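You operate a simulated robot arm through the tools that you are given. There is no shell and no other tool. Be economical: measure what you need, move in short steps, check, and stop when the job is done.

The job below is to be done with a simulated two-armed robot. You get a single attempt, and the scene is never put back.

Task
Make the long-handled orange tint can tight for stock.
Fine: pad out of the tape frame onto the dish, spout slide shut, cam lever locked with the can held steady in the other hand, as the cam tips it; then slide it into the blue tape frame. Set down upright: white pad.

The check looks at the end state, three seconds after you hand in, the way a careful person would. Anything else that was tipped, shoved, dropped, spilled or broken makes it a failure.

Robot
Two 7-joint arms with two-finger grippers on one trunk, on a base that drives. Base frame: it is fixed to the floor where the robot stands at the start and does not move with it; the origin is under the middle of the robot, x ahead of it, y to its left, z up. Units: mm, degrees, N and s.
The left shoulder is at the start at [60, 123, 945], the right one opposite. With the tool pointing down near the work surface each hand reaches from about 360 to 800 mm from the robot's upright axis, wherever it stands, measured 20 degrees to its own side. Places, roughly: lid cam lever [1500, -200, 1100]; orange tint can with a long handle [1500, -250, 1000]; spout slide with the blue knob [1400, -200, 1100]; white pad [1500, 0, 1000]. Payload 1.47 kg a hand.
The tool frame of a hand sits at the grasp point between the pads (the TCP): z along the fingers, y along the line on which they close. The tips reach 16 mm beyond it. The gripper opens to 87 mm. The gripper's body begins 55 mm behind the TCP.
Orientation is told as [roll, pitch, yaw] about the base's x, y, z axes, in that order, counted from this pose: with the fingers straight down and closing along the base's y, the tool's x points along the base's -x, its y along +y and its z along -z.

Tools
- The arms move only by the tool arm_command. It takes "left_increments", "right_increments" or both (then of equal length, played together; a hand with none holds still); each is one flat list of numbers, 7 for each row, row after row: the shift along the tool's x, y, z in units of 50 mm (1.0 is 50 mm), then the turn, a rotation vector about the tool's x, y, z in units of 8 degrees (1.0 is 8 degrees), then the finger opening in mm, from 0 to 87. In form: [x, y, z, wx, wy, wz, fingers, x, y, z, wx, wy, wz, fingers, ...]. A call has 1 to 20 rows; each row shifts and turns the commanded pose from where the row before left it, along the tool's axes as they then stand. A call with a number of a shift or a turn outside -1 to 1 is refused whole. A row lasts 0.2 s, in which the tool goes at most 50 mm and 8.6 degrees; a call with a longer step from one row to the next is refused whole, and so is a gripper value outside its range. Where a pose cannot be reached the arm comes as near as it can. A force on the tool above 50 N (or 10 N above the force at the start of the call, whichever is more), or a blocked arm, ends the call early, and 0.2 s more pass. Each finger travels about 153 mm/s and halts on what it meets, pressing with about 23 N; the grip force reading is that of the motor and also rises with nothing between the fingers. The clock runs only during rows and for 0.2 s after the last one: add rows that do not move to give the fingers time. It gives the time, the measured TCP pose, the force on the tool (base axes), the opening and the grip force at its end, in the units of the frame above (readings bear some noise), with the torque about the TCP (base axes, N m) and any sound that the robot's microphone picked up.
- Cameras (640 x 400 px; columns grow to the right, rows downward): "scene" is now at [85.9, 29.2, 1518.8]; the picture's right is [0.17, -0.99, 0.00], its down [-0.58, -0.10, -0.81] and it looks along [0.79, 0.14, -0.59] (base axes); focal length 254 px, centre (320, 200). "left" rides on the left gripper at [73, -12, -90] in its tool frame; the picture's right is [0.16, 0.99, 0.00], its down [-0.72, 0.12, -0.68] and it looks along [-0.67, 0.11, 0.73] (tool axes); focal length 247 px, centre (320, 200). "right" rides on the right gripper at [73, 12, -90] in its tool frame; the picture's right is [-0.16, 0.99, 0.00], its down [-0.72, -0.12, -0.68] and it looks along [-0.67, -0.11, 0.73] (tool axes); focal length 247 px, centre (320, 200). There is no depth. A picture from a camera that has moved, and an enlarged one, comes with that camera's place and axes in the base frame and with its lens. The place of the scene camera against the robot may be out by one fixed shift of up to 25 mm in any direction.
- capture(camera): a new picture of that camera. No time passes.
- raise_lower(by): slides the trunk up (or, below 0, down) by that many mm; the arms and the scene camera ride with it, the base frame stays. It gives what a move gives, with no picture.
- steer(legs): drives the robot by 1 to 6 legs, each [ahead, left, turn to the left] in mm, mm and degrees, along the robot's own axes; the way and the turn of a leg run together, so that a leg with both is an arc; at most 1500 mm and 180 degrees a leg. The arms and the cameras ride along, it lands a little off, and it stops where it bumps. It gives what a move gives.
- aim_head(pan, tilt): turns the head with the scene camera to pan (to the left, within 120 degrees either way) and tilt (down, from -29 to 69), counted from straight ahead of the robot. It gives what a move gives.
- inspect(camera, box): a new picture of the part [left, top, right, bottom] of that camera's present view, enlarged. No time passes.
- sign_off(): hands the job in; it is judged then, once.

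Work in short steps. Places have to be worked out from the pictures, the camera data and where the tool is seen: move nearer, look again, correct. Check each grasp and each placing, and mend what went wrong. You have 120 turns and 92 pictures in all, those below and enlarged ones among them. Open the grippers and draw the arms clear of the work before you hand the job in, unless the task says otherwise; then end with one line.

The tools are called after ">>>" by a JSON object that holds its "name" and its "arguments". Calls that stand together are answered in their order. arm_command: Moves the arms, as the interface text tells. Its arguments: {"type":"object","properties":{"left_increments":{"type":"array","items":{"type":"number"}},"right_increments":{"type":"array","items":{"type":"number"}}},"required":[]} The other tools are called the same way: raise_lower (by) slides the trunk up or down; steer (legs) drives the base; aim_head (pan, tilt) turns the head that bears the scene camera; capture (camera) takes a picture; inspect (camera, box) takes an enlarged picture of a part of a camera's view; sign_off () hands the job in.

At the start:

```text
time_s: 0.0
left_position: [507.9, 190.1, 1046.8]
left_orientation: [0.0, 0.0, 0.1]
left_wrist_force: [1.5, -0.9, -1.2]
left_ft_torque: [-0.01, -0.03, 0.0]
left_opening: 86.8
left_grip_force: 0.1
right_position: [441.3, -146.0, 1090.4]
right_orientation: [0.1, 0.0, 0.0]
right_wrist_force: [0.6, 1.0, 0.3]
right_ft_torque: [0.01, -0.04, -0.04]
right_opening: 87.2
right_grip_force: 0.1
trunk travel left (down, up): [-100.0, 130.0]
robot x, y, heading: [-1.5, 1.5, -0.1]
head pan, tilt: [9.8, 36.4]
```

scene: 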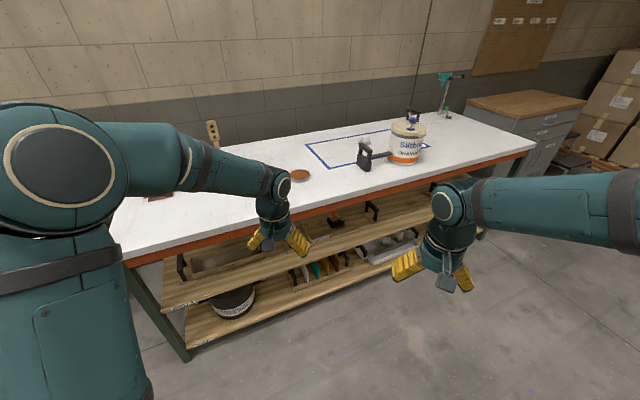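
right: 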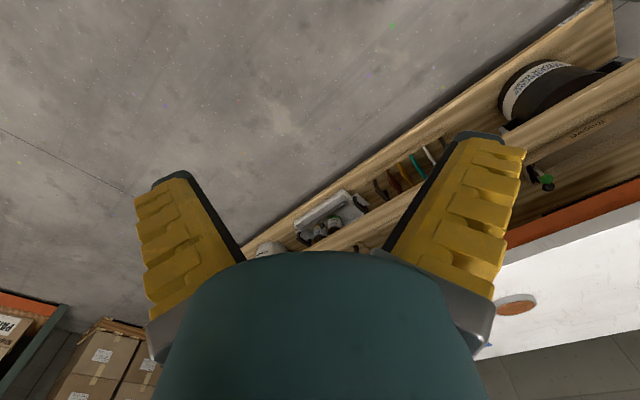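
left: 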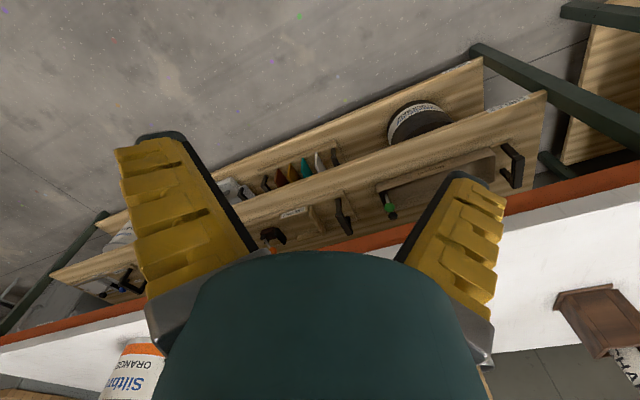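

The bench lies ahead with the can and blue tape frame on it. I'll enlarge the work area first.

>>> {"name": "inspect", "arguments": {"camera": "scene", "box": [270, 90, 470, 215]}}

>>> {"name": "inspect", "arguments": {"camera": "scene", "box": [350, 95, 450, 180]}}

```text
3.20 times, centred on (370, 152) of scene
camera zoom: at [85.9, 29.2, 1518.8], right [0.17, -0.99, 0.0], down [-0.58, -0.1, -0.81], along [0.79, 0.14, -0.59], focal length 812 px, centre (160, 352)
```

zoom: 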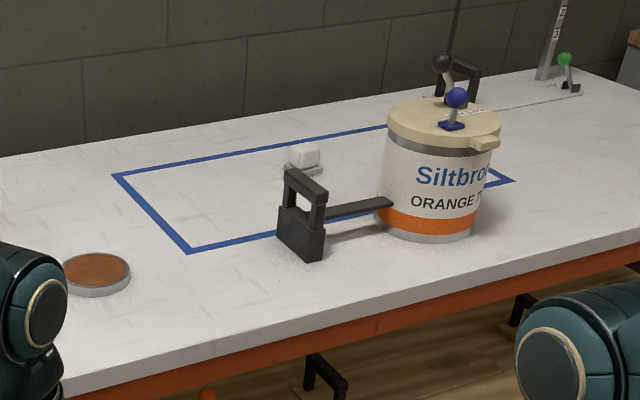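

```text
4.71 times, centred on (400, 138) of scene
camera zoom: at [85.9, 29.2, 1518.8], right [0.17, -0.99, 0.0], down [-0.58, -0.1, -0.81], along [0.79, 0.14, -0.59], focal length 1194 px, centre (-56, 494)
```

zoom: 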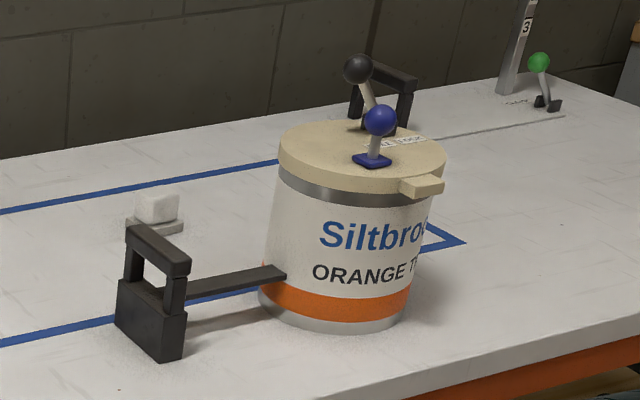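

The bench looks turned about 33° to me, with its front edge running from the upper left to the lower right. I'll turn to face it, sidestep right, and then approach partway.

>>> {"name": "steer", "arguments": {"legs": [[0, 0, 33.5], [0, -730, 0], [300, 0, 0]]}}

>>> {"name": "aim_head", "arguments": {"pan": 0, "tilt": 42}}

>>> {"name": "capture", "arguments": {"camera": "scene"}}

```text
time_s: 10.0
left_position: [967.6, 7.5, 1044.5]
left_orientation: [0.0, 0.0, 34.1]
left_wrist_force: [-0.1, 0.1, -1.0]
left_ft_torque: [-0.04, -0.01, 0.01]
left_opening: 86.8
left_grip_force: 0.2
right_position: [1100.0, -306.2, 1090.1]
right_orientation: [0.0, 0.0, 34.1]
right_wrist_force: [-0.3, -0.4, -0.1]
right_ft_torque: [0.0, 0.0, 0.04]
right_opening: 87.1
right_grip_force: 0.0
trunk travel left (down, up): [-100.0, 130.0]
robot x, y, heading: [650.4, -433.5, 34.2]
head pan, tilt: [9.8, 36.4]
```

```text
time_s: 10.8
left_position: [966.4, 6.6, 1044.8]
left_orientation: [0.0, 0.0, 34.0]
left_wrist_force: [1.1, -0.7, 0.6]
left_ft_torque: [0.02, -0.03, 0.03]
left_opening: 86.8
left_grip_force: 0.0
right_position: [1099.1, -307.6, 1090.2]
right_orientation: [0.0, 0.0, 34.1]
right_wrist_force: [-0.4, -0.2, -0.8]
right_ft_torque: [0.03, 0.01, -0.01]
right_opening: 87.3
right_grip_force: 0.2
trunk travel left (down, up): [-100.0, 130.0]
robot x, y, heading: [653.9, -433.7, 34.0]
head pan, tilt: [0.0, 42.0]
```

```text
86 pictures are left
camera scene: at [719.2, -367.4, 1510.4], right [0.56, -0.83, 0.0], down [-0.55, -0.38, -0.74], along [0.62, 0.42, -0.67], focal length 254 px, centre (320, 200)
```

scene: 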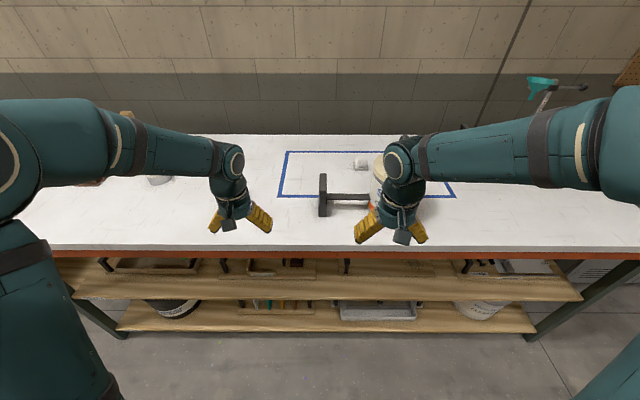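

The base is square to the bench and the right arm hides the can. I'll swing the right arm further right and look closer.

>>> {"name": "arm_command", "arguments": {"right_increments": [0, -1, 0, 0, 0, 0, 87, 0, -1, 0, 0, 0, 0, 87, 0, -1, 0, 0, 0, 0, 87, 0, -1, 0, 0, 0, 0, 87]}}

>>> {"name": "inspect", "arguments": {"camera": "scene", "box": [260, 110, 480, 248]}}

>>> {"name": "inspect", "arguments": {"camera": "scene", "box": [100, 120, 320, 258]}}

```text
time_s: 11.8
left_position: [966.8, 6.4, 1045.8]
left_orientation: [0.0, 0.0, 34.1]
left_wrist_force: [0.5, 0.2, 0.1]
left_ft_torque: [-0.02, 0.01, 0.06]
left_opening: 87.1
left_grip_force: 0.0
right_position: [1209.2, -471.4, 1088.8]
right_orientation: [0.0, 0.0, 34.1]
right_wrist_force: [0.3, -1.2, 0.3]
right_ft_torque: [-0.02, -0.02, -0.01]
right_opening: 87.0
right_grip_force: 0.1
trunk travel left (down, up): [-100.0, 130.0]
robot x, y, heading: [651.6, -431.9, 34.1]
head pan, tilt: [0.0, 42.0]
```

```text
2.90 times, centred on (370, 179) of scene
camera zoom: at [719.9, -367.9, 1510.4], right [0.56, -0.83, 0.0], down [-0.55, -0.38, -0.74], along [0.61, 0.42, -0.67], focal length 736 px, centre (175, 261)
```

zoom: 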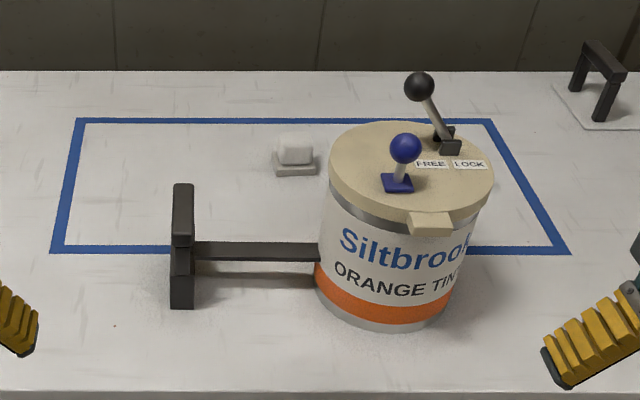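

```text
2.90 times, centred on (210, 189) of scene
camera zoom: at [719.9, -367.9, 1510.4], right [0.56, -0.83, 0.0], down [-0.55, -0.38, -0.74], along [0.61, 0.42, -0.67], focal length 736 px, centre (639, 232)
```

zoom: 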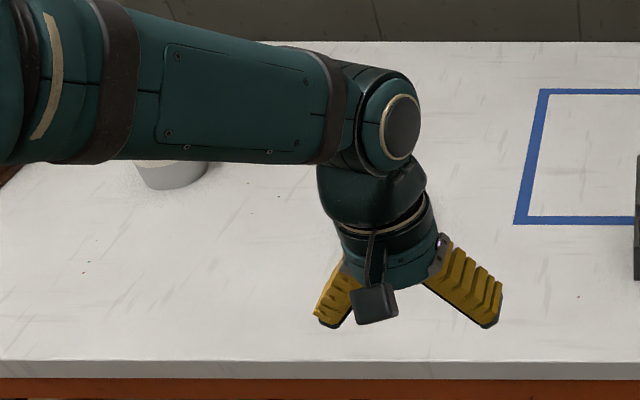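

The table height triangulates to about z = 860, and the lever now stands on FREE. The left arm hides the dish area, so I'll draw the left hand back and left and look there.

>>> {"name": "arm_command", "arguments": {"left_increments": [1, 0, 0, 0, 0, 0, 87, 1, 0, 0, 0, 0, 0, 87, 0, 0, -1, 0, 0, 0, 87, 0, 0, -1, 0, 0, 0, 87]}}

>>> {"name": "aim_head", "arguments": {"pan": 35, "tilt": 38}}

>>> {"name": "capture", "arguments": {"camera": "scene"}}

```text
time_s: 12.8
left_position: [885.6, -48.0, 1145.1]
left_orientation: [0.0, -0.1, 34.1]
left_wrist_force: [0.6, -0.1, 0.5]
left_ft_torque: [-0.01, 0.02, 0.01]
left_opening: 86.9
left_grip_force: 0.1
right_position: [1208.4, -471.8, 1090.7]
right_orientation: [0.0, 0.0, 34.0]
right_wrist_force: [-1.1, -0.2, 0.3]
right_ft_torque: [0.01, -0.01, -0.01]
right_opening: 87.0
right_grip_force: 0.1
trunk travel left (down, up): [-100.0, 130.0]
robot x, y, heading: [653.3, -437.1, 34.0]
head pan, tilt: [0.0, 42.0]
```

```text
time_s: 13.8
left_position: [886.6, -47.6, 1145.0]
left_orientation: [0.0, 0.0, 34.0]
left_wrist_force: [0.7, -0.4, -0.5]
left_ft_torque: [0.01, -0.02, -0.03]
left_opening: 87.1
left_grip_force: 0.1
right_position: [1208.9, -471.9, 1090.3]
right_orientation: [0.0, 0.0, 34.2]
right_wrist_force: [-0.5, 0.2, -0.2]
right_ft_torque: [0.0, 0.02, 0.0]
right_opening: 87.0
right_grip_force: 0.1
trunk travel left (down, up): [-100.0, 130.0]
robot x, y, heading: [650.9, -433.1, 34.0]
head pan, tilt: [35.0, 38.0]
```

```text
83 pictures are left
camera scene: at [681.0, -333.6, 1516.3], right [0.93, -0.36, 0.0], down [-0.22, -0.58, -0.79], along [0.28, 0.74, -0.62], focal length 254 px, centre (320, 200)
```

scene: 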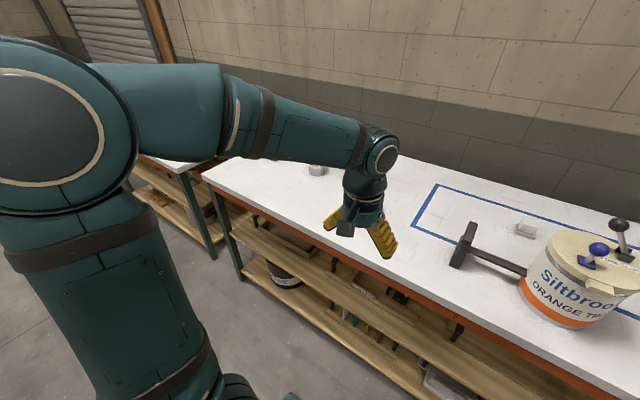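

The arm still hides the disc. I'll shift the left hand about 250 mm right and look again.

>>> {"name": "arm_command", "arguments": {"left_increments": [0, -1, 0, 0, 0, 0, 87, 0, -1, 0, 0, 0, 0, 87, 0, -1, 0, 0, 0, 0, 87, 0, -1, 0, 0, 0, 0, 87, 0, -1, 0, 0, 0, 0, 87]}}

>>> {"name": "capture", "arguments": {"camera": "scene"}}

```text
time_s: 15.0
left_position: [1023.4, -253.8, 1146.7]
left_orientation: [0.1, 0.1, 34.1]
left_wrist_force: [-0.4, -0.7, 0.2]
left_ft_torque: [0.06, 0.01, -0.02]
left_opening: 87.0
left_grip_force: 0.1
right_position: [1210.0, -471.9, 1089.8]
right_orientation: [0.1, 0.0, 34.1]
right_wrist_force: [0.2, -0.6, 0.6]
right_ft_torque: [0.02, 0.01, -0.01]
right_opening: 87.1
right_grip_force: 0.1
trunk travel left (down, up): [-100.0, 130.0]
robot x, y, heading: [650.7, -437.6, 34.3]
head pan, tilt: [35.0, 38.0]
```

```text
82 pictures are left
camera scene: at [682.2, -334.6, 1516.3], right [0.93, -0.36, 0.0], down [-0.22, -0.57, -0.79], along [0.28, 0.74, -0.62], focal length 254 px, centre (320, 200)
```

scene: 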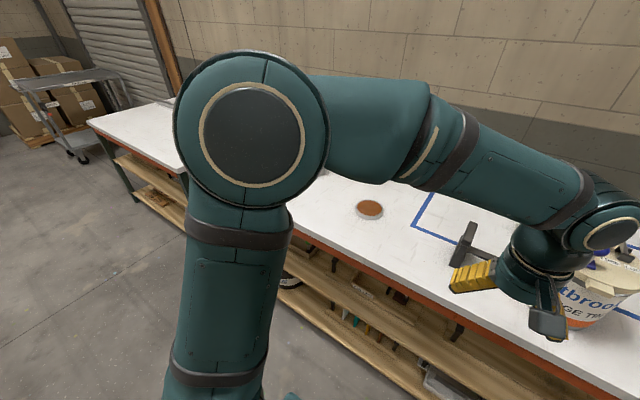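

The disc is visible at (370, 210). I'll enlarge it.

>>> {"name": "inspect", "arguments": {"camera": "scene", "box": [320, 180, 420, 243]}}

```text
6.35 times, centred on (370, 212) of scene
camera zoom: at [682.2, -334.6, 1516.3], right [0.93, -0.36, 0.0], down [-0.22, -0.57, -0.79], along [0.28, 0.74, -0.62], focal length 1611 px, centre (2, 127)
```

zoom: 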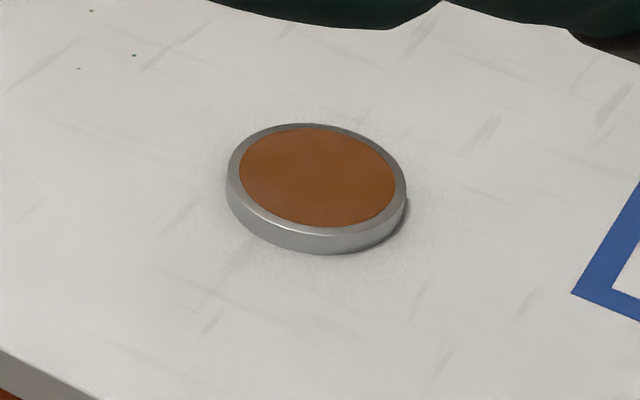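

That metal-rimmed dish sits near (1130, 310). I'll return the left arm and look straight down to see how far the base can approach.

>>> {"name": "arm_command", "arguments": {"left_increments": [0, 1, 0, 0, 0, 0, 87, 0, 1, 0, 0, 0, 0, 87, 0, 1, 0, 0, 0, 0, 87, 0, 1, 0, 0, 0, 0, 87, 0, 1, 0, 0, 0, 0, 87]}}

>>> {"name": "aim_head", "arguments": {"pan": 0, "tilt": 69}}

>>> {"name": "capture", "arguments": {"camera": "scene"}}

```text
time_s: 16.2
left_position: [884.5, -46.3, 1145.8]
left_orientation: [0.1, 0.0, 34.1]
left_wrist_force: [-0.9, 0.8, -0.2]
left_ft_torque: [-0.02, 0.01, -0.03]
left_opening: 87.1
left_grip_force: 0.1
right_position: [1208.1, -471.1, 1089.7]
right_orientation: [0.0, 0.1, 34.1]
right_wrist_force: [-0.1, 0.2, 0.5]
right_ft_torque: [0.03, -0.01, 0.0]
right_opening: 87.1
right_grip_force: 0.1
trunk travel left (down, up): [-100.0, 130.0]
robot x, y, heading: [651.7, -431.4, 34.0]
head pan, tilt: [35.0, 38.0]
```

```text
time_s: 17.2
left_position: [885.7, -49.7, 1146.0]
left_orientation: [-0.1, 0.1, 34.1]
left_wrist_force: [-0.2, 0.3, 0.9]
left_ft_torque: [-0.02, 0.01, -0.02]
left_opening: 87.1
left_grip_force: 0.1
right_position: [1208.4, -471.1, 1089.8]
right_orientation: [-0.1, 0.0, 34.1]
right_wrist_force: [-0.6, 0.0, 0.6]
right_ft_torque: [-0.02, 0.03, 0.02]
right_opening: 86.9
right_grip_force: 0.0
trunk travel left (down, up): [-100.0, 130.0]
robot x, y, heading: [651.4, -437.1, 33.9]
head pan, tilt: [0.0, 68.8]
```

```text
80 pictures are left
camera scene: at [696.5, -382.8, 1477.2], right [0.56, -0.83, 0.0], down [-0.77, -0.52, -0.36], along [0.3, 0.2, -0.93], focal length 254 px, centre (320, 200)
```

scene: 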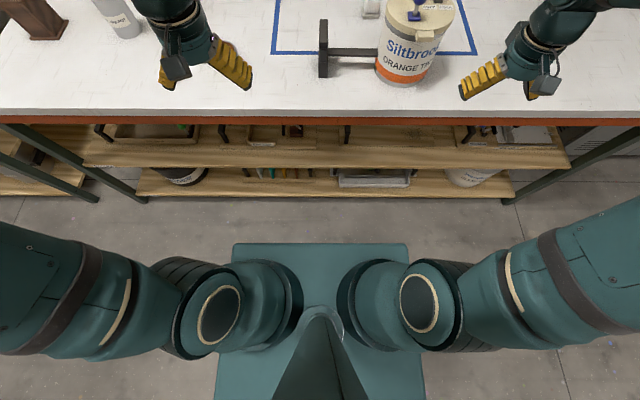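

The base front looks roughly 230 mm short of the lower shelf. I'll advance 150 mm and look again.

>>> {"name": "steer", "arguments": {"legs": [[150, 0, 0]]}}

>>> {"name": "capture", "arguments": {"camera": "scene"}}

```text
time_s: 18.5
left_position: [1008.8, 35.7, 1146.3]
left_orientation: [0.0, 0.1, 34.0]
left_wrist_force: [0.5, 0.0, 0.2]
left_ft_torque: [0.0, 0.01, -0.01]
left_opening: 87.0
left_grip_force: 0.0
right_position: [1331.7, -389.7, 1088.1]
right_orientation: [0.0, 0.2, 34.0]
right_wrist_force: [0.4, 0.0, 0.4]
right_ft_torque: [-0.01, 0.01, -0.02]
right_opening: 86.8
right_grip_force: 0.0
trunk travel left (down, up): [-100.0, 130.0]
robot x, y, heading: [775.4, -352.7, 33.9]
head pan, tilt: [0.0, 68.8]
```

```text
79 pictures are left
camera scene: at [820.0, -299.5, 1477.1], right [0.56, -0.83, 0.0], down [-0.77, -0.52, -0.36], along [0.3, 0.2, -0.93], focal length 254 px, centre (320, 200)
```

scene: 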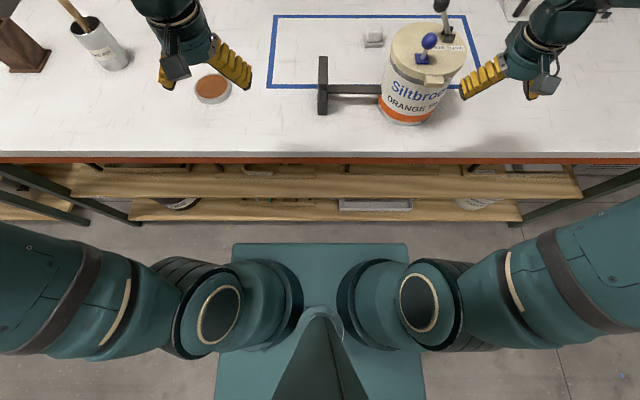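

The gap looks to be about 100 mm or more. I'll raise the right hand for clearance, advance another 70 mm, then get a view of the lid.

>>> {"name": "arm_command", "arguments": {"right_increments": [0, -1, -1, 0, 0, 0, 87, 0, 0, -1, 0, 0, 0, 87]}}

>>> {"name": "steer", "arguments": {"legs": [[70, 0, 0]]}}

>>> {"name": "capture", "arguments": {"camera": "scene"}}

```text
refused: row 1 steps farther than a row can; nothing moved
```

```text
time_s: 19.6
left_position: [1066.4, 74.2, 1145.6]
left_orientation: [0.0, 0.1, 34.1]
left_wrist_force: [-0.1, -0.2, 0.0]
left_ft_torque: [-0.02, -0.02, 0.0]
left_opening: 87.2
left_grip_force: 0.1
right_position: [1390.1, -350.5, 1089.7]
right_orientation: [0.0, 0.1, 34.1]
right_wrist_force: [0.4, -0.1, -0.2]
right_ft_torque: [-0.01, 0.01, -0.01]
right_opening: 87.1
right_grip_force: 0.0
trunk travel left (down, up): [-100.0, 130.0]
robot x, y, heading: [833.6, -310.1, 34.2]
head pan, tilt: [0.0, 68.8]
```

```text
78 pictures are left
camera scene: at [877.9, -260.3, 1477.1], right [0.56, -0.83, 0.0], down [-0.77, -0.52, -0.36], along [0.3, 0.2, -0.93], focal length 254 px, centre (320, 200)
```

scene: 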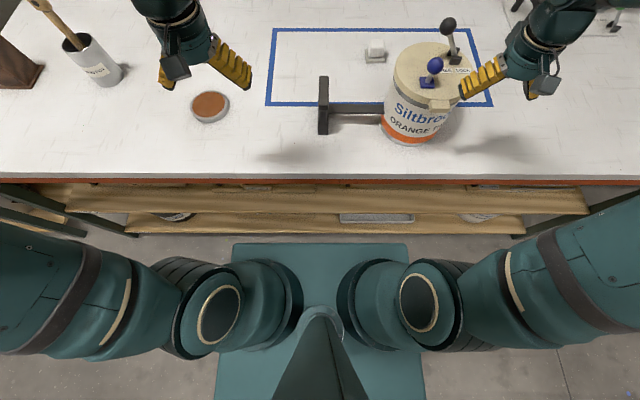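

The base is clear and the can undisturbed. I'll raise the right hand and view the lid with its camera.

>>> {"name": "arm_command", "arguments": {"right_increments": [0, 0, -1, 0, 0, 0, 87, 0, 0, -1, 0, 0, 0, 87, 0, 0, -1, 0, 0, 0, 87, 0, 1, 0, 0, 0, 0, 0, 0, 0.5, 0, 0, 0, 0, 0]}}

>>> {"name": "capture", "arguments": {"camera": "right"}}

```text
time_s: 20.8
left_position: [1066.0, 73.7, 1145.5]
left_orientation: [0.0, 0.1, 34.1]
left_wrist_force: [0.3, -0.5, 0.6]
left_ft_torque: [0.04, 0.01, 0.0]
left_opening: 87.2
left_grip_force: 0.1
right_position: [1347.6, -286.9, 1241.2]
right_orientation: [0.0, 0.0, 34.1]
right_wrist_force: [0.2, -0.1, -0.1]
right_ft_torque: [-0.03, 0.03, 0.0]
right_opening: 0.0
right_grip_force: 23.3
trunk travel left (down, up): [-100.0, 130.0]
robot x, y, heading: [831.7, -312.8, 34.1]
head pan, tilt: [0.0, 68.8]
```

```text
77 pictures are left
camera right: at [1280.4, -318.1, 1330.8], right [-0.42, 0.91, 0.0], down [0.66, 0.31, 0.68], along [0.62, 0.29, -0.73], focal length 247 px, centre (320, 200)
```

right: 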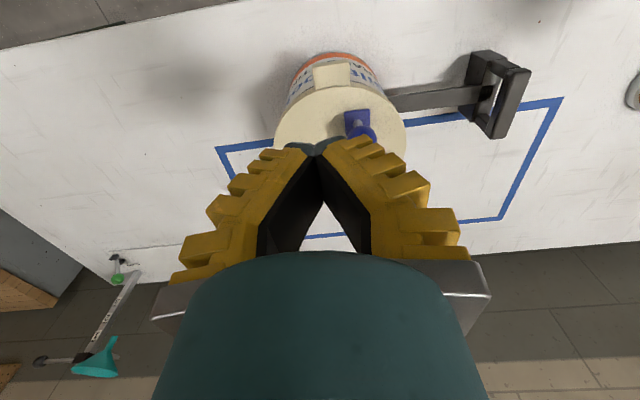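

The fingers block this view, so I'll use the head camera zoomed onto the lid instead.

>>> {"name": "arm_command", "arguments": {"right_increments": [0, -1, 0, 0, 0, 0, 40, 0, -1, 0, 0, 0, 0, 40, 0, -1, 0, 0, 0, 0, 40]}}

>>> {"name": "aim_head", "arguments": {"pan": -15, "tilt": 50}}

>>> {"name": "inspect", "arguments": {"camera": "scene", "box": [200, 80, 440, 230]}}

>>> {"name": "inspect", "arguments": {"camera": "scene", "box": [300, 90, 400, 180]}}

```text
time_s: 21.6
left_position: [1066.4, 72.5, 1146.7]
left_orientation: [0.1, -0.1, 34.1]
left_wrist_force: [0.3, -0.5, 0.1]
left_ft_torque: [-0.02, 0.01, -0.02]
left_opening: 87.0
left_grip_force: 0.1
right_position: [1433.5, -413.7, 1239.3]
right_orientation: [0.0, 0.1, 34.2]
right_wrist_force: [1.8, -0.1, 0.2]
right_ft_torque: [0.02, 0.03, -0.01]
right_opening: 45.5
right_grip_force: 4.1
trunk travel left (down, up): [-100.0, 130.0]
robot x, y, heading: [831.6, -311.3, 33.9]
head pan, tilt: [0.0, 68.8]
```

```text
time_s: 22.4
left_position: [1065.9, 73.8, 1146.3]
left_orientation: [0.1, -0.1, 34.1]
left_wrist_force: [0.7, -0.7, -0.1]
left_ft_torque: [0.0, 0.01, 0.0]
left_opening: 87.2
left_grip_force: 0.0
right_position: [1432.0, -410.4, 1239.9]
right_orientation: [0.0, -0.1, 34.1]
right_wrist_force: [0.8, 0.2, 0.8]
right_ft_torque: [0.0, -0.04, -0.01]
right_opening: 45.6
right_grip_force: 3.6
trunk travel left (down, up): [-100.0, 130.0]
robot x, y, heading: [832.0, -313.0, 33.9]
head pan, tilt: [-15.0, 50.0]
```

```text
2.67 times, centred on (320, 155) of scene
camera zoom: at [903.3, -267.3, 1499.1], right [0.33, -0.94, 0.0], down [-0.72, -0.25, -0.64], along [0.61, 0.21, -0.77], focal length 677 px, centre (320, 320)
```

zoom: 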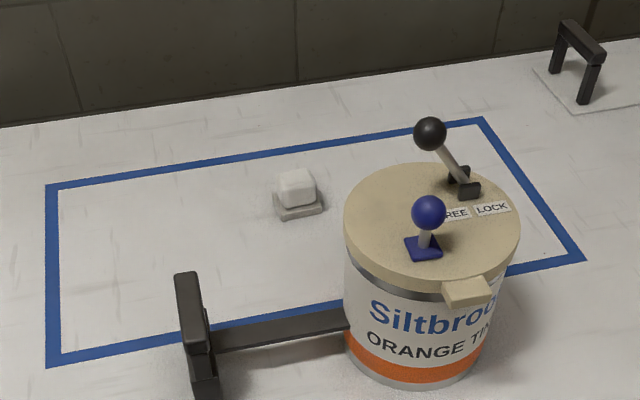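

```text
4.44 times, centred on (350, 135) of scene
camera zoom: at [903.3, -267.3, 1499.1], right [0.33, -0.94, 0.0], down [-0.72, -0.25, -0.64], along [0.61, 0.21, -0.77], focal length 1128 px, centre (187, 489)
```

zoom: 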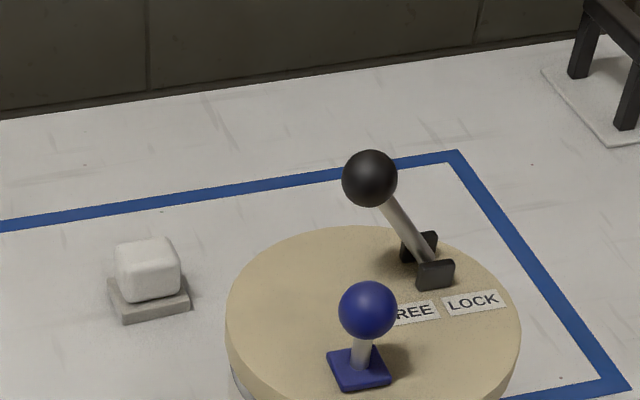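

The slide plate's travel direction isn't clear yet. I'll bring the right hand's camera over the lid, with the fingers open and staying high.

>>> {"name": "arm_command", "arguments": {"right_increments": [0, 1, 0, 0, 0, 0, 87, 0, 1, 0, 0, 0, 0, 87, 0, 0.6, 0, 0, 0, 0, 87, -1, 0, 0, 0, 0, 0, 87, -0.4, 0, 0, 0, 0, 0, 87]}}

>>> {"name": "inspect", "arguments": {"camera": "right", "box": [220, 0, 460, 150]}}

```text
time_s: 23.6
left_position: [1064.4, 73.7, 1146.5]
left_orientation: [-0.1, 0.0, 34.1]
left_wrist_force: [0.0, 0.4, -0.2]
left_ft_torque: [0.03, 0.0, 0.06]
left_opening: 86.9
left_grip_force: 0.0
right_position: [1415.1, -265.1, 1240.3]
right_orientation: [0.0, 0.0, 34.1]
right_wrist_force: [-0.5, -0.6, 0.2]
right_ft_torque: [0.01, -0.01, -0.02]
right_opening: 87.2
right_grip_force: 0.1
trunk travel left (down, up): [-100.0, 130.0]
robot x, y, heading: [831.9, -311.7, 34.1]
head pan, tilt: [-15.0, 50.0]
```

```text
2.67 times, centred on (340, 75) of right
camera zoom: at [1347.9, -297.5, 1329.7], right [-0.42, 0.91, 0.0], down [0.66, 0.31, 0.68], along [0.62, 0.29, -0.73], focal length 659 px, centre (267, 533)
```

zoom: 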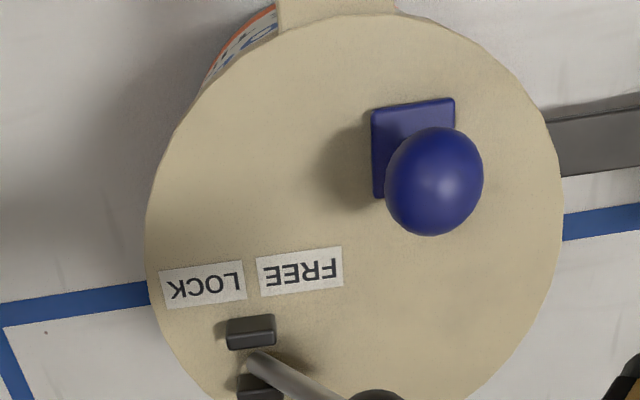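

Close up, the spout points at the robot, and the blue slide sits beside its line, toward the robot's left. It likely slides sideways. I'll bring the left hand near the handle to see the grip.

>>> {"name": "arm_command", "arguments": {"left_increments": [0, -1, 0, 0, 0, 0, 87, 0, -1, 0, 0, 0, 0, 87, 0, -1, 0, 0, 0, 0, 87, -1, 0, 0, 0, 0, 0, 87]}}

>>> {"name": "capture", "arguments": {"camera": "left"}}

>>> {"name": "inspect", "arguments": {"camera": "scene", "box": [220, 150, 340, 240]}}

```text
time_s: 24.6
left_position: [1192.9, -21.4, 1146.0]
left_orientation: [0.0, 0.1, 34.1]
left_wrist_force: [0.7, 1.1, -0.5]
left_ft_torque: [-0.03, -0.01, -0.02]
left_opening: 86.9
left_grip_force: 0.1
right_position: [1416.8, -263.5, 1238.8]
right_orientation: [0.0, 0.1, 34.1]
right_wrist_force: [0.4, 0.2, -0.3]
right_ft_torque: [0.03, 0.0, 0.0]
right_opening: 86.8
right_grip_force: 0.1
trunk travel left (down, up): [-100.0, 130.0]
robot x, y, heading: [828.3, -313.9, 34.1]
head pan, tilt: [-15.0, 50.0]
```

```text
73 pictures are left
camera left: at [1138.7, -72.1, 1235.0], right [-0.68, 0.73, 0.0], down [0.54, 0.5, 0.68], along [0.5, 0.46, -0.73], focal length 247 px, centre (320, 200)
```

left: 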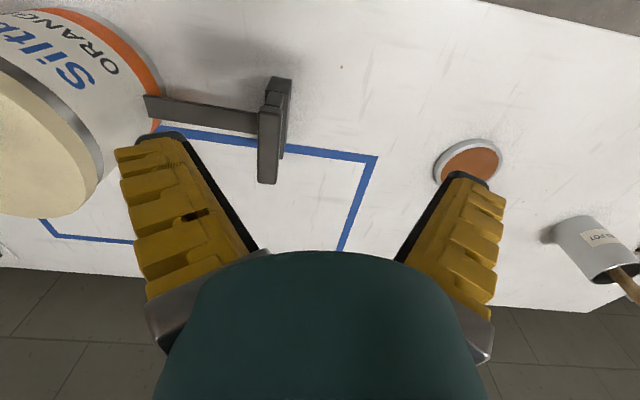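

```text
4.44 times, centred on (280, 195) of scene
camera zoom: at [904.8, -265.4, 1499.0], right [0.33, -0.94, 0.0], down [-0.72, -0.25, -0.64], along [0.61, 0.21, -0.77], focal length 1128 px, centre (498, 222)
```

zoom: 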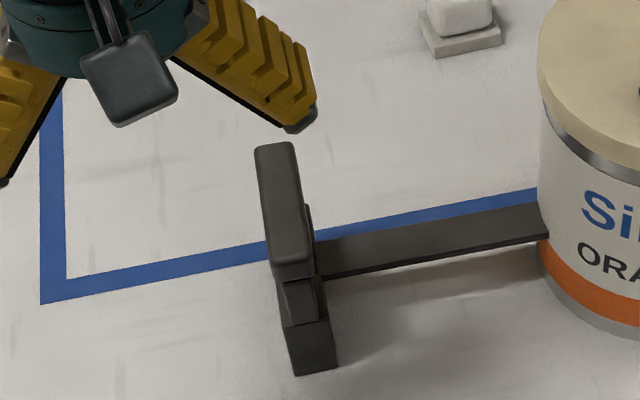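

The handle is a bar running fore-and-aft above a foot block. I'll shift the left hand over it and triangulate using only the wrist camera.

>>> {"name": "arm_command", "arguments": {"left_increments": [0, -0.9, 0, 0, 0, 0, 87, -0.7, 0, 0, 0, 0, 0, 87]}}

>>> {"name": "capture", "arguments": {"camera": "left"}}

```text
time_s: 25.2
left_position: [1247.4, -39.2, 1147.9]
left_orientation: [0.1, 0.0, 34.0]
left_wrist_force: [-0.7, 0.4, 0.4]
left_ft_torque: [-0.02, -0.01, -0.05]
left_opening: 87.2
left_grip_force: 0.1
right_position: [1416.6, -264.9, 1239.8]
right_orientation: [0.0, 0.1, 34.1]
right_wrist_force: [-0.3, -0.5, -0.1]
right_ft_torque: [0.02, 0.01, -0.01]
right_opening: 87.2
right_grip_force: 0.0
trunk travel left (down, up): [-100.0, 130.0]
robot x, y, heading: [836.4, -311.3, 34.4]
head pan, tilt: [-15.0, 50.0]
```

```text
71 pictures are left
camera left: at [1193.3, -89.3, 1236.2], right [-0.68, 0.73, 0.0], down [0.53, 0.5, 0.68], along [0.5, 0.47, -0.73], focal length 247 px, centre (320, 200)
```

left: 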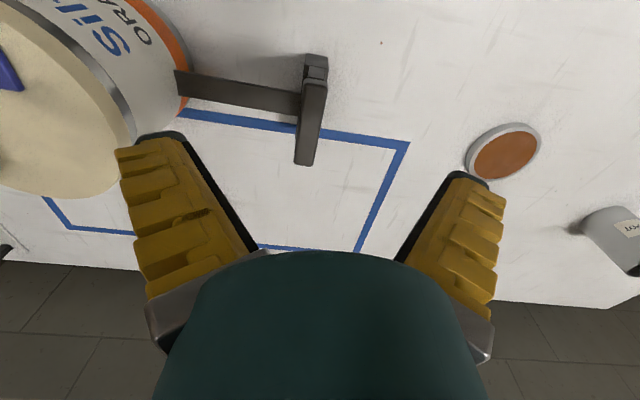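

The wrist-camera triangulation puts the bar top near z = 982 with its middle 56 mm ahead of the TCP. I'll move over it and descend partway.

>>> {"name": "arm_command", "arguments": {"left_increments": [-1, -0.09, 0, 0, 0, 0, 87, -0.12, 0, 0, 0, 0, 0, 87, 0, 0, 1, 0, 0, 0, 87, 0, 0, 1, 0, 0, 0, 87, 0, 0, 0.3, 0, 0, 0, 87]}}

>>> {"name": "capture", "arguments": {"camera": "left"}}

>>> {"name": "inspect", "arguments": {"camera": "scene", "box": [220, 120, 380, 240]}}

```text
refused: row 1 steps farther than a row can; nothing moved
```

```text
70 pictures are left
camera left: at [1193.3, -89.3, 1236.2], right [-0.68, 0.73, 0.0], down [0.53, 0.5, 0.68], along [0.5, 0.47, -0.73], focal length 247 px, centre (320, 200)
```

left: 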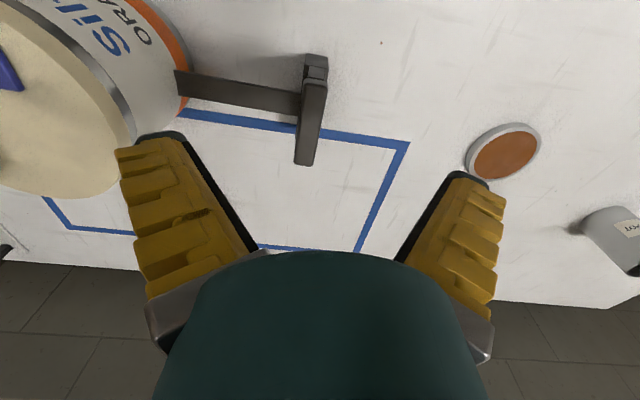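

```text
3.33 times, centred on (300, 180) of scene
camera zoom: at [903.4, -266.0, 1499.1], right [0.33, -0.94, 0.0], down [-0.72, -0.25, -0.64], along [0.61, 0.21, -0.77], focal length 846 px, centre (387, 267)
```

zoom: 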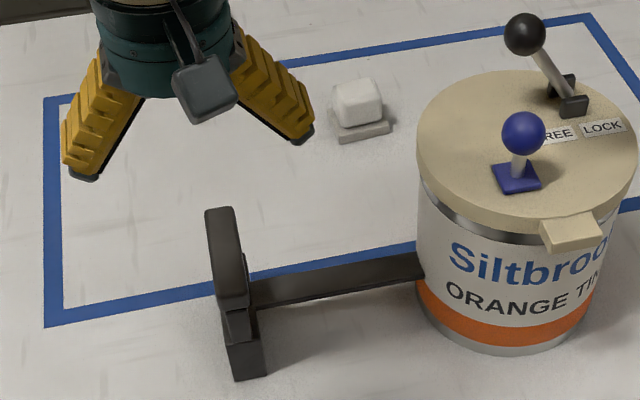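

The first row exceeded the 50 mm step limit, so nothing moved. I'll resend it split into smaller rows.

>>> {"name": "arm_command", "arguments": {"left_increments": [-0.6, -0.05, 0, 0, 0, 0, 87, -0.52, -0.04, 0, 0, 0, 0, 87, 0, 0, 0.9, 0, 0, 0, 87, 0, 0, 0.9, 0, 0, 0, 87, 0, 0, 0.5, 0, 0, 0, 87]}}

>>> {"name": "capture", "arguments": {"camera": "left"}}

>>> {"name": "inspect", "arguments": {"camera": "scene", "box": [220, 120, 380, 240]}}

```text
time_s: 26.4
left_position: [1295.9, -13.7, 1029.9]
left_orientation: [-0.1, 0.1, 34.1]
left_wrist_force: [-0.1, -0.1, 0.0]
left_ft_torque: [-0.01, 0.02, -0.02]
left_opening: 86.9
left_grip_force: 0.1
right_position: [1415.2, -265.7, 1239.6]
right_orientation: [0.0, 0.1, 34.1]
right_wrist_force: [-0.3, -0.3, 0.4]
right_ft_torque: [0.03, 0.0, -0.04]
right_opening: 86.8
right_grip_force: 0.0
trunk travel left (down, up): [-100.0, 130.0]
robot x, y, heading: [828.5, -313.0, 33.9]
head pan, tilt: [-15.0, 50.0]
```

```text
68 pictures are left
camera left: at [1240.8, -64.2, 1120.1], right [-0.68, 0.73, 0.0], down [0.53, 0.5, 0.68], along [0.5, 0.47, -0.73], focal length 247 px, centre (320, 200)
```

left: 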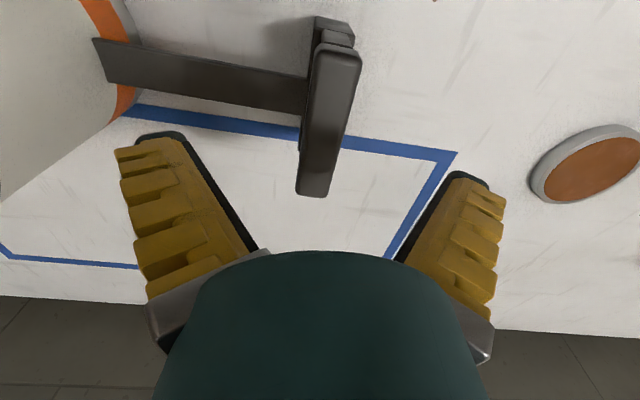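

```text
3.33 times, centred on (300, 180) of scene
camera zoom: at [903.4, -267.1, 1499.1], right [0.33, -0.94, 0.0], down [-0.72, -0.25, -0.64], along [0.61, 0.21, -0.77], focal length 846 px, centre (387, 267)
```

zoom: 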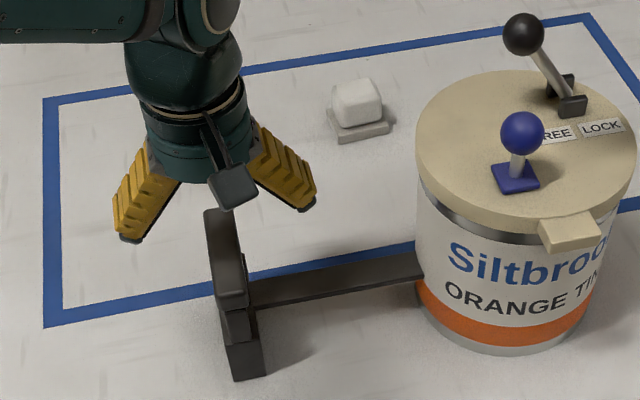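

The bar is centred under the open hand with its top near z = 970. I'll descend 70 mm.

>>> {"name": "arm_command", "arguments": {"left_increments": [0, 0.05, 0.5, 0, 0, 0, 87, 0, 0, 0.5, 0, 0, 0, 87, 0, 0, 0.4, 0, 0, 0, 87]}}

>>> {"name": "capture", "arguments": {"camera": "left"}}

>>> {"name": "inspect", "arguments": {"camera": "scene", "box": [220, 120, 380, 240]}}

```text
time_s: 27.2
left_position: [1292.0, -11.1, 960.2]
left_orientation: [-0.1, -0.1, 34.1]
left_wrist_force: [-0.6, -1.0, 0.0]
left_ft_torque: [-0.01, 0.02, 0.05]
left_opening: 87.1
left_grip_force: 0.1
right_position: [1415.6, -265.0, 1239.6]
right_orientation: [0.0, 0.0, 34.2]
right_wrist_force: [-0.5, 0.3, -0.3]
right_ft_torque: [-0.01, 0.01, 0.0]
right_opening: 86.9
right_grip_force: 0.1
trunk travel left (down, up): [-100.0, 130.0]
robot x, y, heading: [833.3, -311.6, 34.2]
head pan, tilt: [-15.0, 50.0]
```

```text
66 pictures are left
camera left: at [1237.9, -61.8, 1049.7], right [-0.68, 0.73, 0.0], down [0.54, 0.5, 0.68], along [0.5, 0.47, -0.73], focal length 247 px, centre (320, 200)
```

left: 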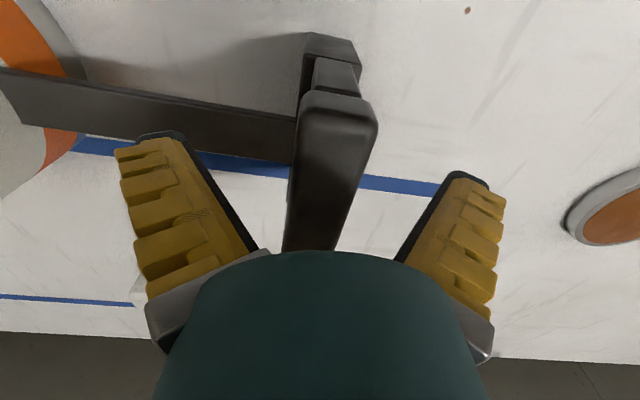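

```text
3.33 times, centred on (300, 180) of scene
camera zoom: at [903.5, -267.1, 1499.1], right [0.33, -0.94, 0.0], down [-0.72, -0.25, -0.64], along [0.61, 0.21, -0.77], focal length 846 px, centre (387, 267)
```

zoom: 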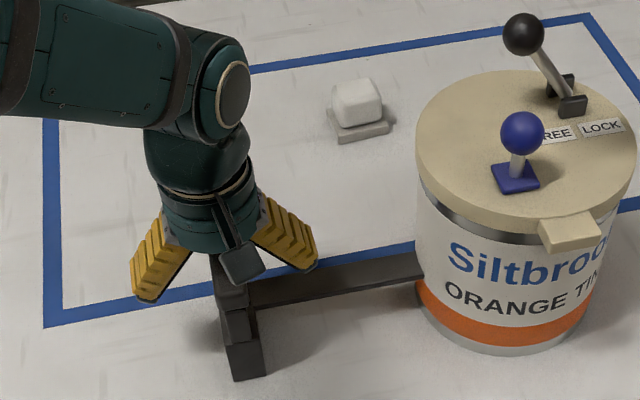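

The bar top looks like about z = 955. I'll go 15 mm lower, staying above the strut, and close.

>>> {"name": "arm_command", "arguments": {"left_increments": [0, 0, 0.3, 0, 0, 0, 87, 0, 0.05, 0, 0, 0, 0, 60, 0, 0, 0, 0, 0, 0, 45, 0, 0, 0, 0, 0, 0, 30, 0, 0, 0, 0, 0, 0, 15, 0, 0, 0, 0, 0, 0, 0, 0, 0, 0, 0, 0, 0, 0]}}

>>> {"name": "inspect", "arguments": {"camera": "scene", "box": [220, 120, 380, 240]}}

```text
time_s: 28.8
left_position: [1290.7, -7.5, 946.0]
left_orientation: [-0.1, 0.1, 34.0]
left_wrist_force: [0.3, -1.6, -0.4]
left_ft_torque: [-0.01, 0.02, -0.34]
left_opening: 7.8
left_grip_force: 22.5
right_position: [1415.2, -266.1, 1240.8]
right_orientation: [0.0, 0.0, 34.1]
right_wrist_force: [0.4, -0.1, 0.2]
right_ft_torque: [-0.02, -0.01, -0.03]
right_opening: 87.1
right_grip_force: 0.0
trunk travel left (down, up): [-100.0, 130.0]
robot x, y, heading: [832.1, -315.5, 33.9]
head pan, tilt: [-15.0, 50.0]
```

```text
3.33 times, centred on (300, 180) of scene
camera zoom: at [903.4, -267.3, 1499.1], right [0.33, -0.94, 0.0], down [-0.72, -0.25, -0.64], along [0.61, 0.21, -0.77], focal length 846 px, centre (387, 267)
```

zoom: 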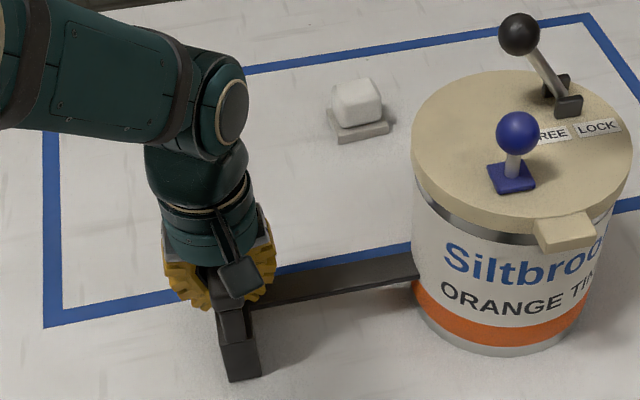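

The fingers stopped at 7.8 mm, narrower than I expected. I'll check from the wrist camera.

>>> {"name": "capture", "arguments": {"camera": "left"}}

>>> {"name": "inspect", "arguments": {"camera": "scene", "box": [250, 175, 310, 220]}}

```text
63 pictures are left
camera left: at [1236.9, -59.2, 1035.2], right [-0.68, 0.73, 0.0], down [0.54, 0.5, 0.68], along [0.5, 0.47, -0.73], focal length 247 px, centre (320, 200)
```

left: 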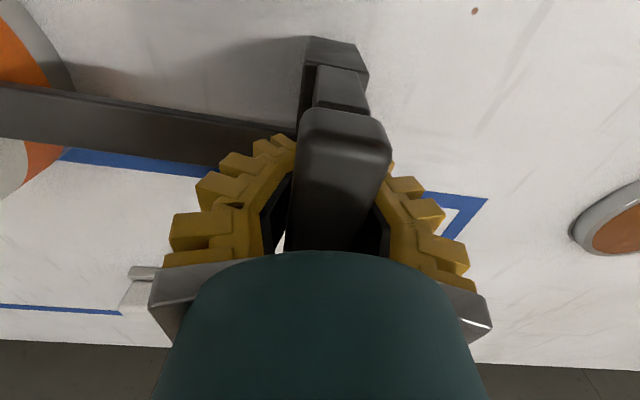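

```text
8.89 times, centred on (280, 198) of scene
camera zoom: at [903.4, -267.3, 1499.1], right [0.33, -0.94, 0.0], down [-0.72, -0.25, -0.64], along [0.61, 0.21, -0.77], focal length 2256 px, centre (676, 222)
```

zoom: 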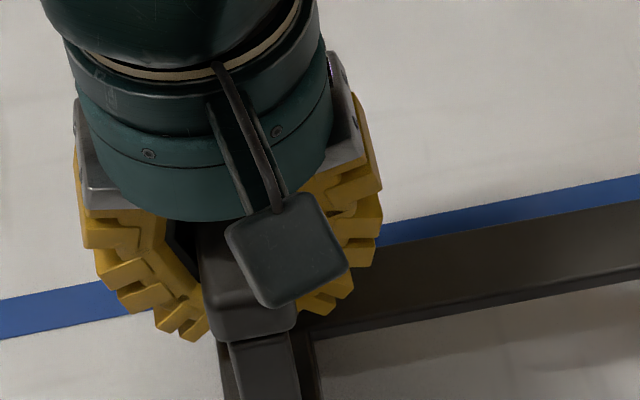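

The bar sits higher than the pads, at about z = 950–978, and the claws have curled beneath it. I'll open, rise 18 mm and close again.

>>> {"name": "arm_command", "arguments": {"left_increments": [0, 0, 0, 0, 0, 0, 60, 0, 0, 0, 0, 0, 0, 60, 0, 0, -0.36, 0, 0, 0, 60, 0, 0, 0, 0, 0, 0, 45, 0, 0, 0, 0, 0, 0, 30, 0, 0, 0, 0, 0, 0, 15, 0, 0, 0, 0, 0, 0, 0, 0, 0, 0, 0, 0, 0, 0]}}

>>> {"name": "capture", "arguments": {"camera": "left"}}

```text
time_s: 30.6
left_position: [1291.6, -7.3, 963.9]
left_orientation: [0.1, -0.1, 34.1]
left_wrist_force: [-0.7, 1.4, 2.9]
left_ft_torque: [-0.02, 0.03, -0.29]
left_opening: 23.3
left_grip_force: 22.9
right_position: [1416.1, -266.0, 1240.2]
right_orientation: [0.1, 0.0, 34.1]
right_wrist_force: [0.1, -0.7, -0.2]
right_ft_torque: [0.02, -0.01, 0.01]
right_opening: 87.2
right_grip_force: 0.0
trunk travel left (down, up): [-100.0, 130.0]
robot x, y, heading: [829.9, -311.4, 34.6]
head pan, tilt: [-15.0, 50.0]
```

```text
61 pictures are left
camera left: at [1237.0, -59.0, 1053.1], right [-0.68, 0.73, 0.0], down [0.53, 0.5, 0.68], along [0.5, 0.47, -0.73], focal length 247 px, centre (320, 200)
```

left: 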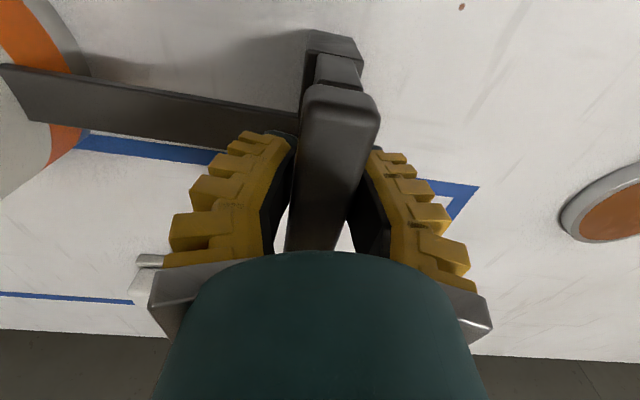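

The grip is now solid at 23 mm. Next I'll bring the right hand over the blue knob at roughly (1380, -217, 1092) and check alignment.

>>> {"name": "arm_command", "arguments": {"right_increments": [0, 0.6, 0, 0, 0, 0, 60, 0, 0.62, 0, 0, 0, 0, 60, 0, 0, 0.7, 0, 0, 0, 60, 0, 0, 0.5, 0, 0, 0, 60]}}

>>> {"name": "capture", "arguments": {"camera": "right"}}

>>> {"name": "inspect", "arguments": {"camera": "scene", "box": [280, 60, 440, 180]}}

```text
time_s: 31.6
left_position: [1291.0, -8.7, 963.6]
left_orientation: [0.1, 0.0, 34.1]
left_wrist_force: [-0.8, 0.7, 2.5]
left_ft_torque: [-0.06, 0.12, -0.26]
left_opening: 23.6
left_grip_force: 23.2
right_position: [1381.8, -212.8, 1179.8]
right_orientation: [0.0, -0.1, 34.2]
right_wrist_force: [0.9, -0.4, 0.3]
right_ft_torque: [-0.01, -0.02, -0.01]
right_opening: 64.7
right_grip_force: 3.2
trunk travel left (down, up): [-100.0, 130.0]
robot x, y, heading: [830.2, -312.7, 34.1]
head pan, tilt: [-15.0, 50.0]
```

```text
60 pictures are left
camera right: at [1314.7, -244.0, 1269.6], right [-0.42, 0.91, 0.0], down [0.66, 0.31, 0.68], along [0.62, 0.29, -0.73], focal length 247 px, centre (320, 200)
```

right: 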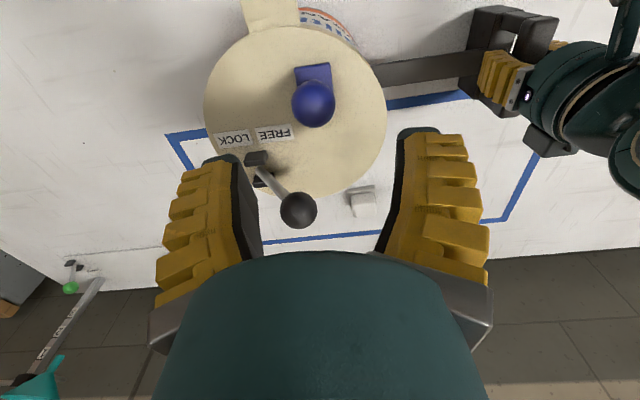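

```text
3.33 times, centred on (360, 120) of scene
camera zoom: at [902.9, -267.2, 1499.2], right [0.33, -0.94, 0.0], down [-0.72, -0.25, -0.64], along [0.61, 0.21, -0.77], focal length 846 px, centre (187, 467)
```

zoom: 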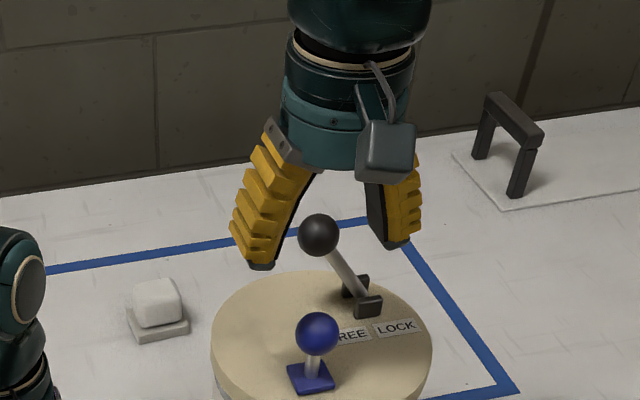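

The blue knob is just 4 mm behind and 4 mm right of the TCP, at z of about 1095. I'll correct and descend around it, leaving the fingers open.

>>> {"name": "arm_command", "arguments": {"right_increments": [0.08, -0.07, 0.6, 0, 0, 0, 60, 0, 0, 0.6, 0, 0, 0, 60, 0, 0, 0.5, 0, 0, 0, 60]}}

>>> {"name": "inspect", "arguments": {"camera": "scene", "box": [280, 60, 440, 180]}}

>>> {"name": "capture", "arguments": {"camera": "right"}}

```text
time_s: 32.4
left_position: [1290.4, -8.7, 963.5]
left_orientation: [0.0, -0.1, 34.1]
left_wrist_force: [-0.2, 0.5, 2.2]
left_ft_torque: [-0.17, 0.22, -0.25]
left_opening: 23.6
left_grip_force: 23.0
right_position: [1381.5, -219.4, 1095.0]
right_orientation: [0.0, 0.0, 34.1]
right_wrist_force: [0.1, -0.3, -0.4]
right_ft_torque: [0.01, 0.01, 0.02]
right_opening: 64.6
right_grip_force: 3.5
trunk travel left (down, up): [-100.0, 130.0]
robot x, y, heading: [829.2, -311.6, 34.2]
head pan, tilt: [-15.0, 50.0]
```

```text
3.33 times, centred on (360, 120) of scene
camera zoom: at [903.0, -267.2, 1499.2], right [0.33, -0.94, 0.0], down [-0.72, -0.25, -0.64], along [0.61, 0.21, -0.77], focal length 846 px, centre (187, 467)
```

zoom: 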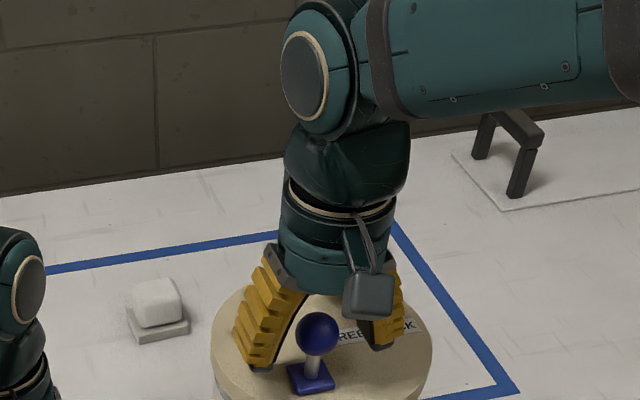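

```text
57 pictures are left
camera right: at [1313.1, -250.1, 1184.5], right [-0.42, 0.91, 0.0], down [0.66, 0.31, 0.68], along [0.62, 0.29, -0.73], focal length 247 px, centre (320, 200)
```

right: 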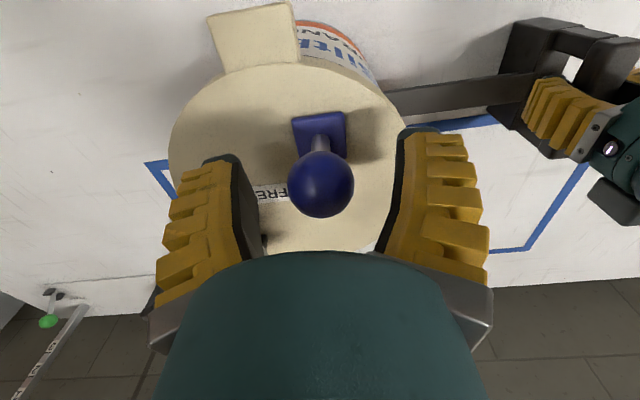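

The fingers straddle the blue knob well. I'll close on it and nudge 8 mm to the right, watching the force.

>>> {"name": "arm_command", "arguments": {"right_increments": [0, 0, 0, 0, 0, 0, 45, 0, 0, 0, 0, 0, 0, 30, 0, 0, 0, 0, 0, 0, 20, 0, 0, 0, 0, 0, 0, 20, 0, -0.08, 0, 0, 0, 0, 20, 0, -0.08, 0, 0, 0, 0, 20]}}

>>> {"name": "inspect", "arguments": {"camera": "scene", "box": [280, 100, 440, 220]}}

```text
time_s: 33.8
left_position: [1291.6, -11.6, 965.3]
left_orientation: [0.0, 0.0, 33.9]
left_wrist_force: [9.1, -23.7, 4.1]
left_ft_torque: [-0.52, -0.69, -0.31]
left_opening: 18.8
left_grip_force: 18.9
right_position: [1383.9, -225.4, 1097.3]
right_orientation: [0.0, -0.1, 34.2]
right_wrist_force: [-11.9, 17.0, 7.4]
right_ft_torque: [0.71, 0.34, 0.07]
right_opening: 26.4
right_grip_force: 23.5
trunk travel left (down, up): [-100.0, 130.0]
robot x, y, heading: [832.4, -313.9, 34.3]
head pan, tilt: [-15.0, 50.0]
```

```text
3.33 times, centred on (360, 160) of scene
camera zoom: at [902.5, -268.3, 1499.3], right [0.33, -0.95, 0.0], down [-0.72, -0.25, -0.64], along [0.61, 0.21, -0.77], focal length 846 px, centre (187, 333)
```

zoom: 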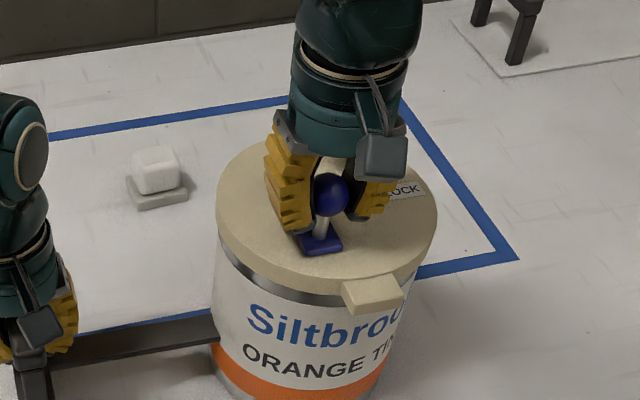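

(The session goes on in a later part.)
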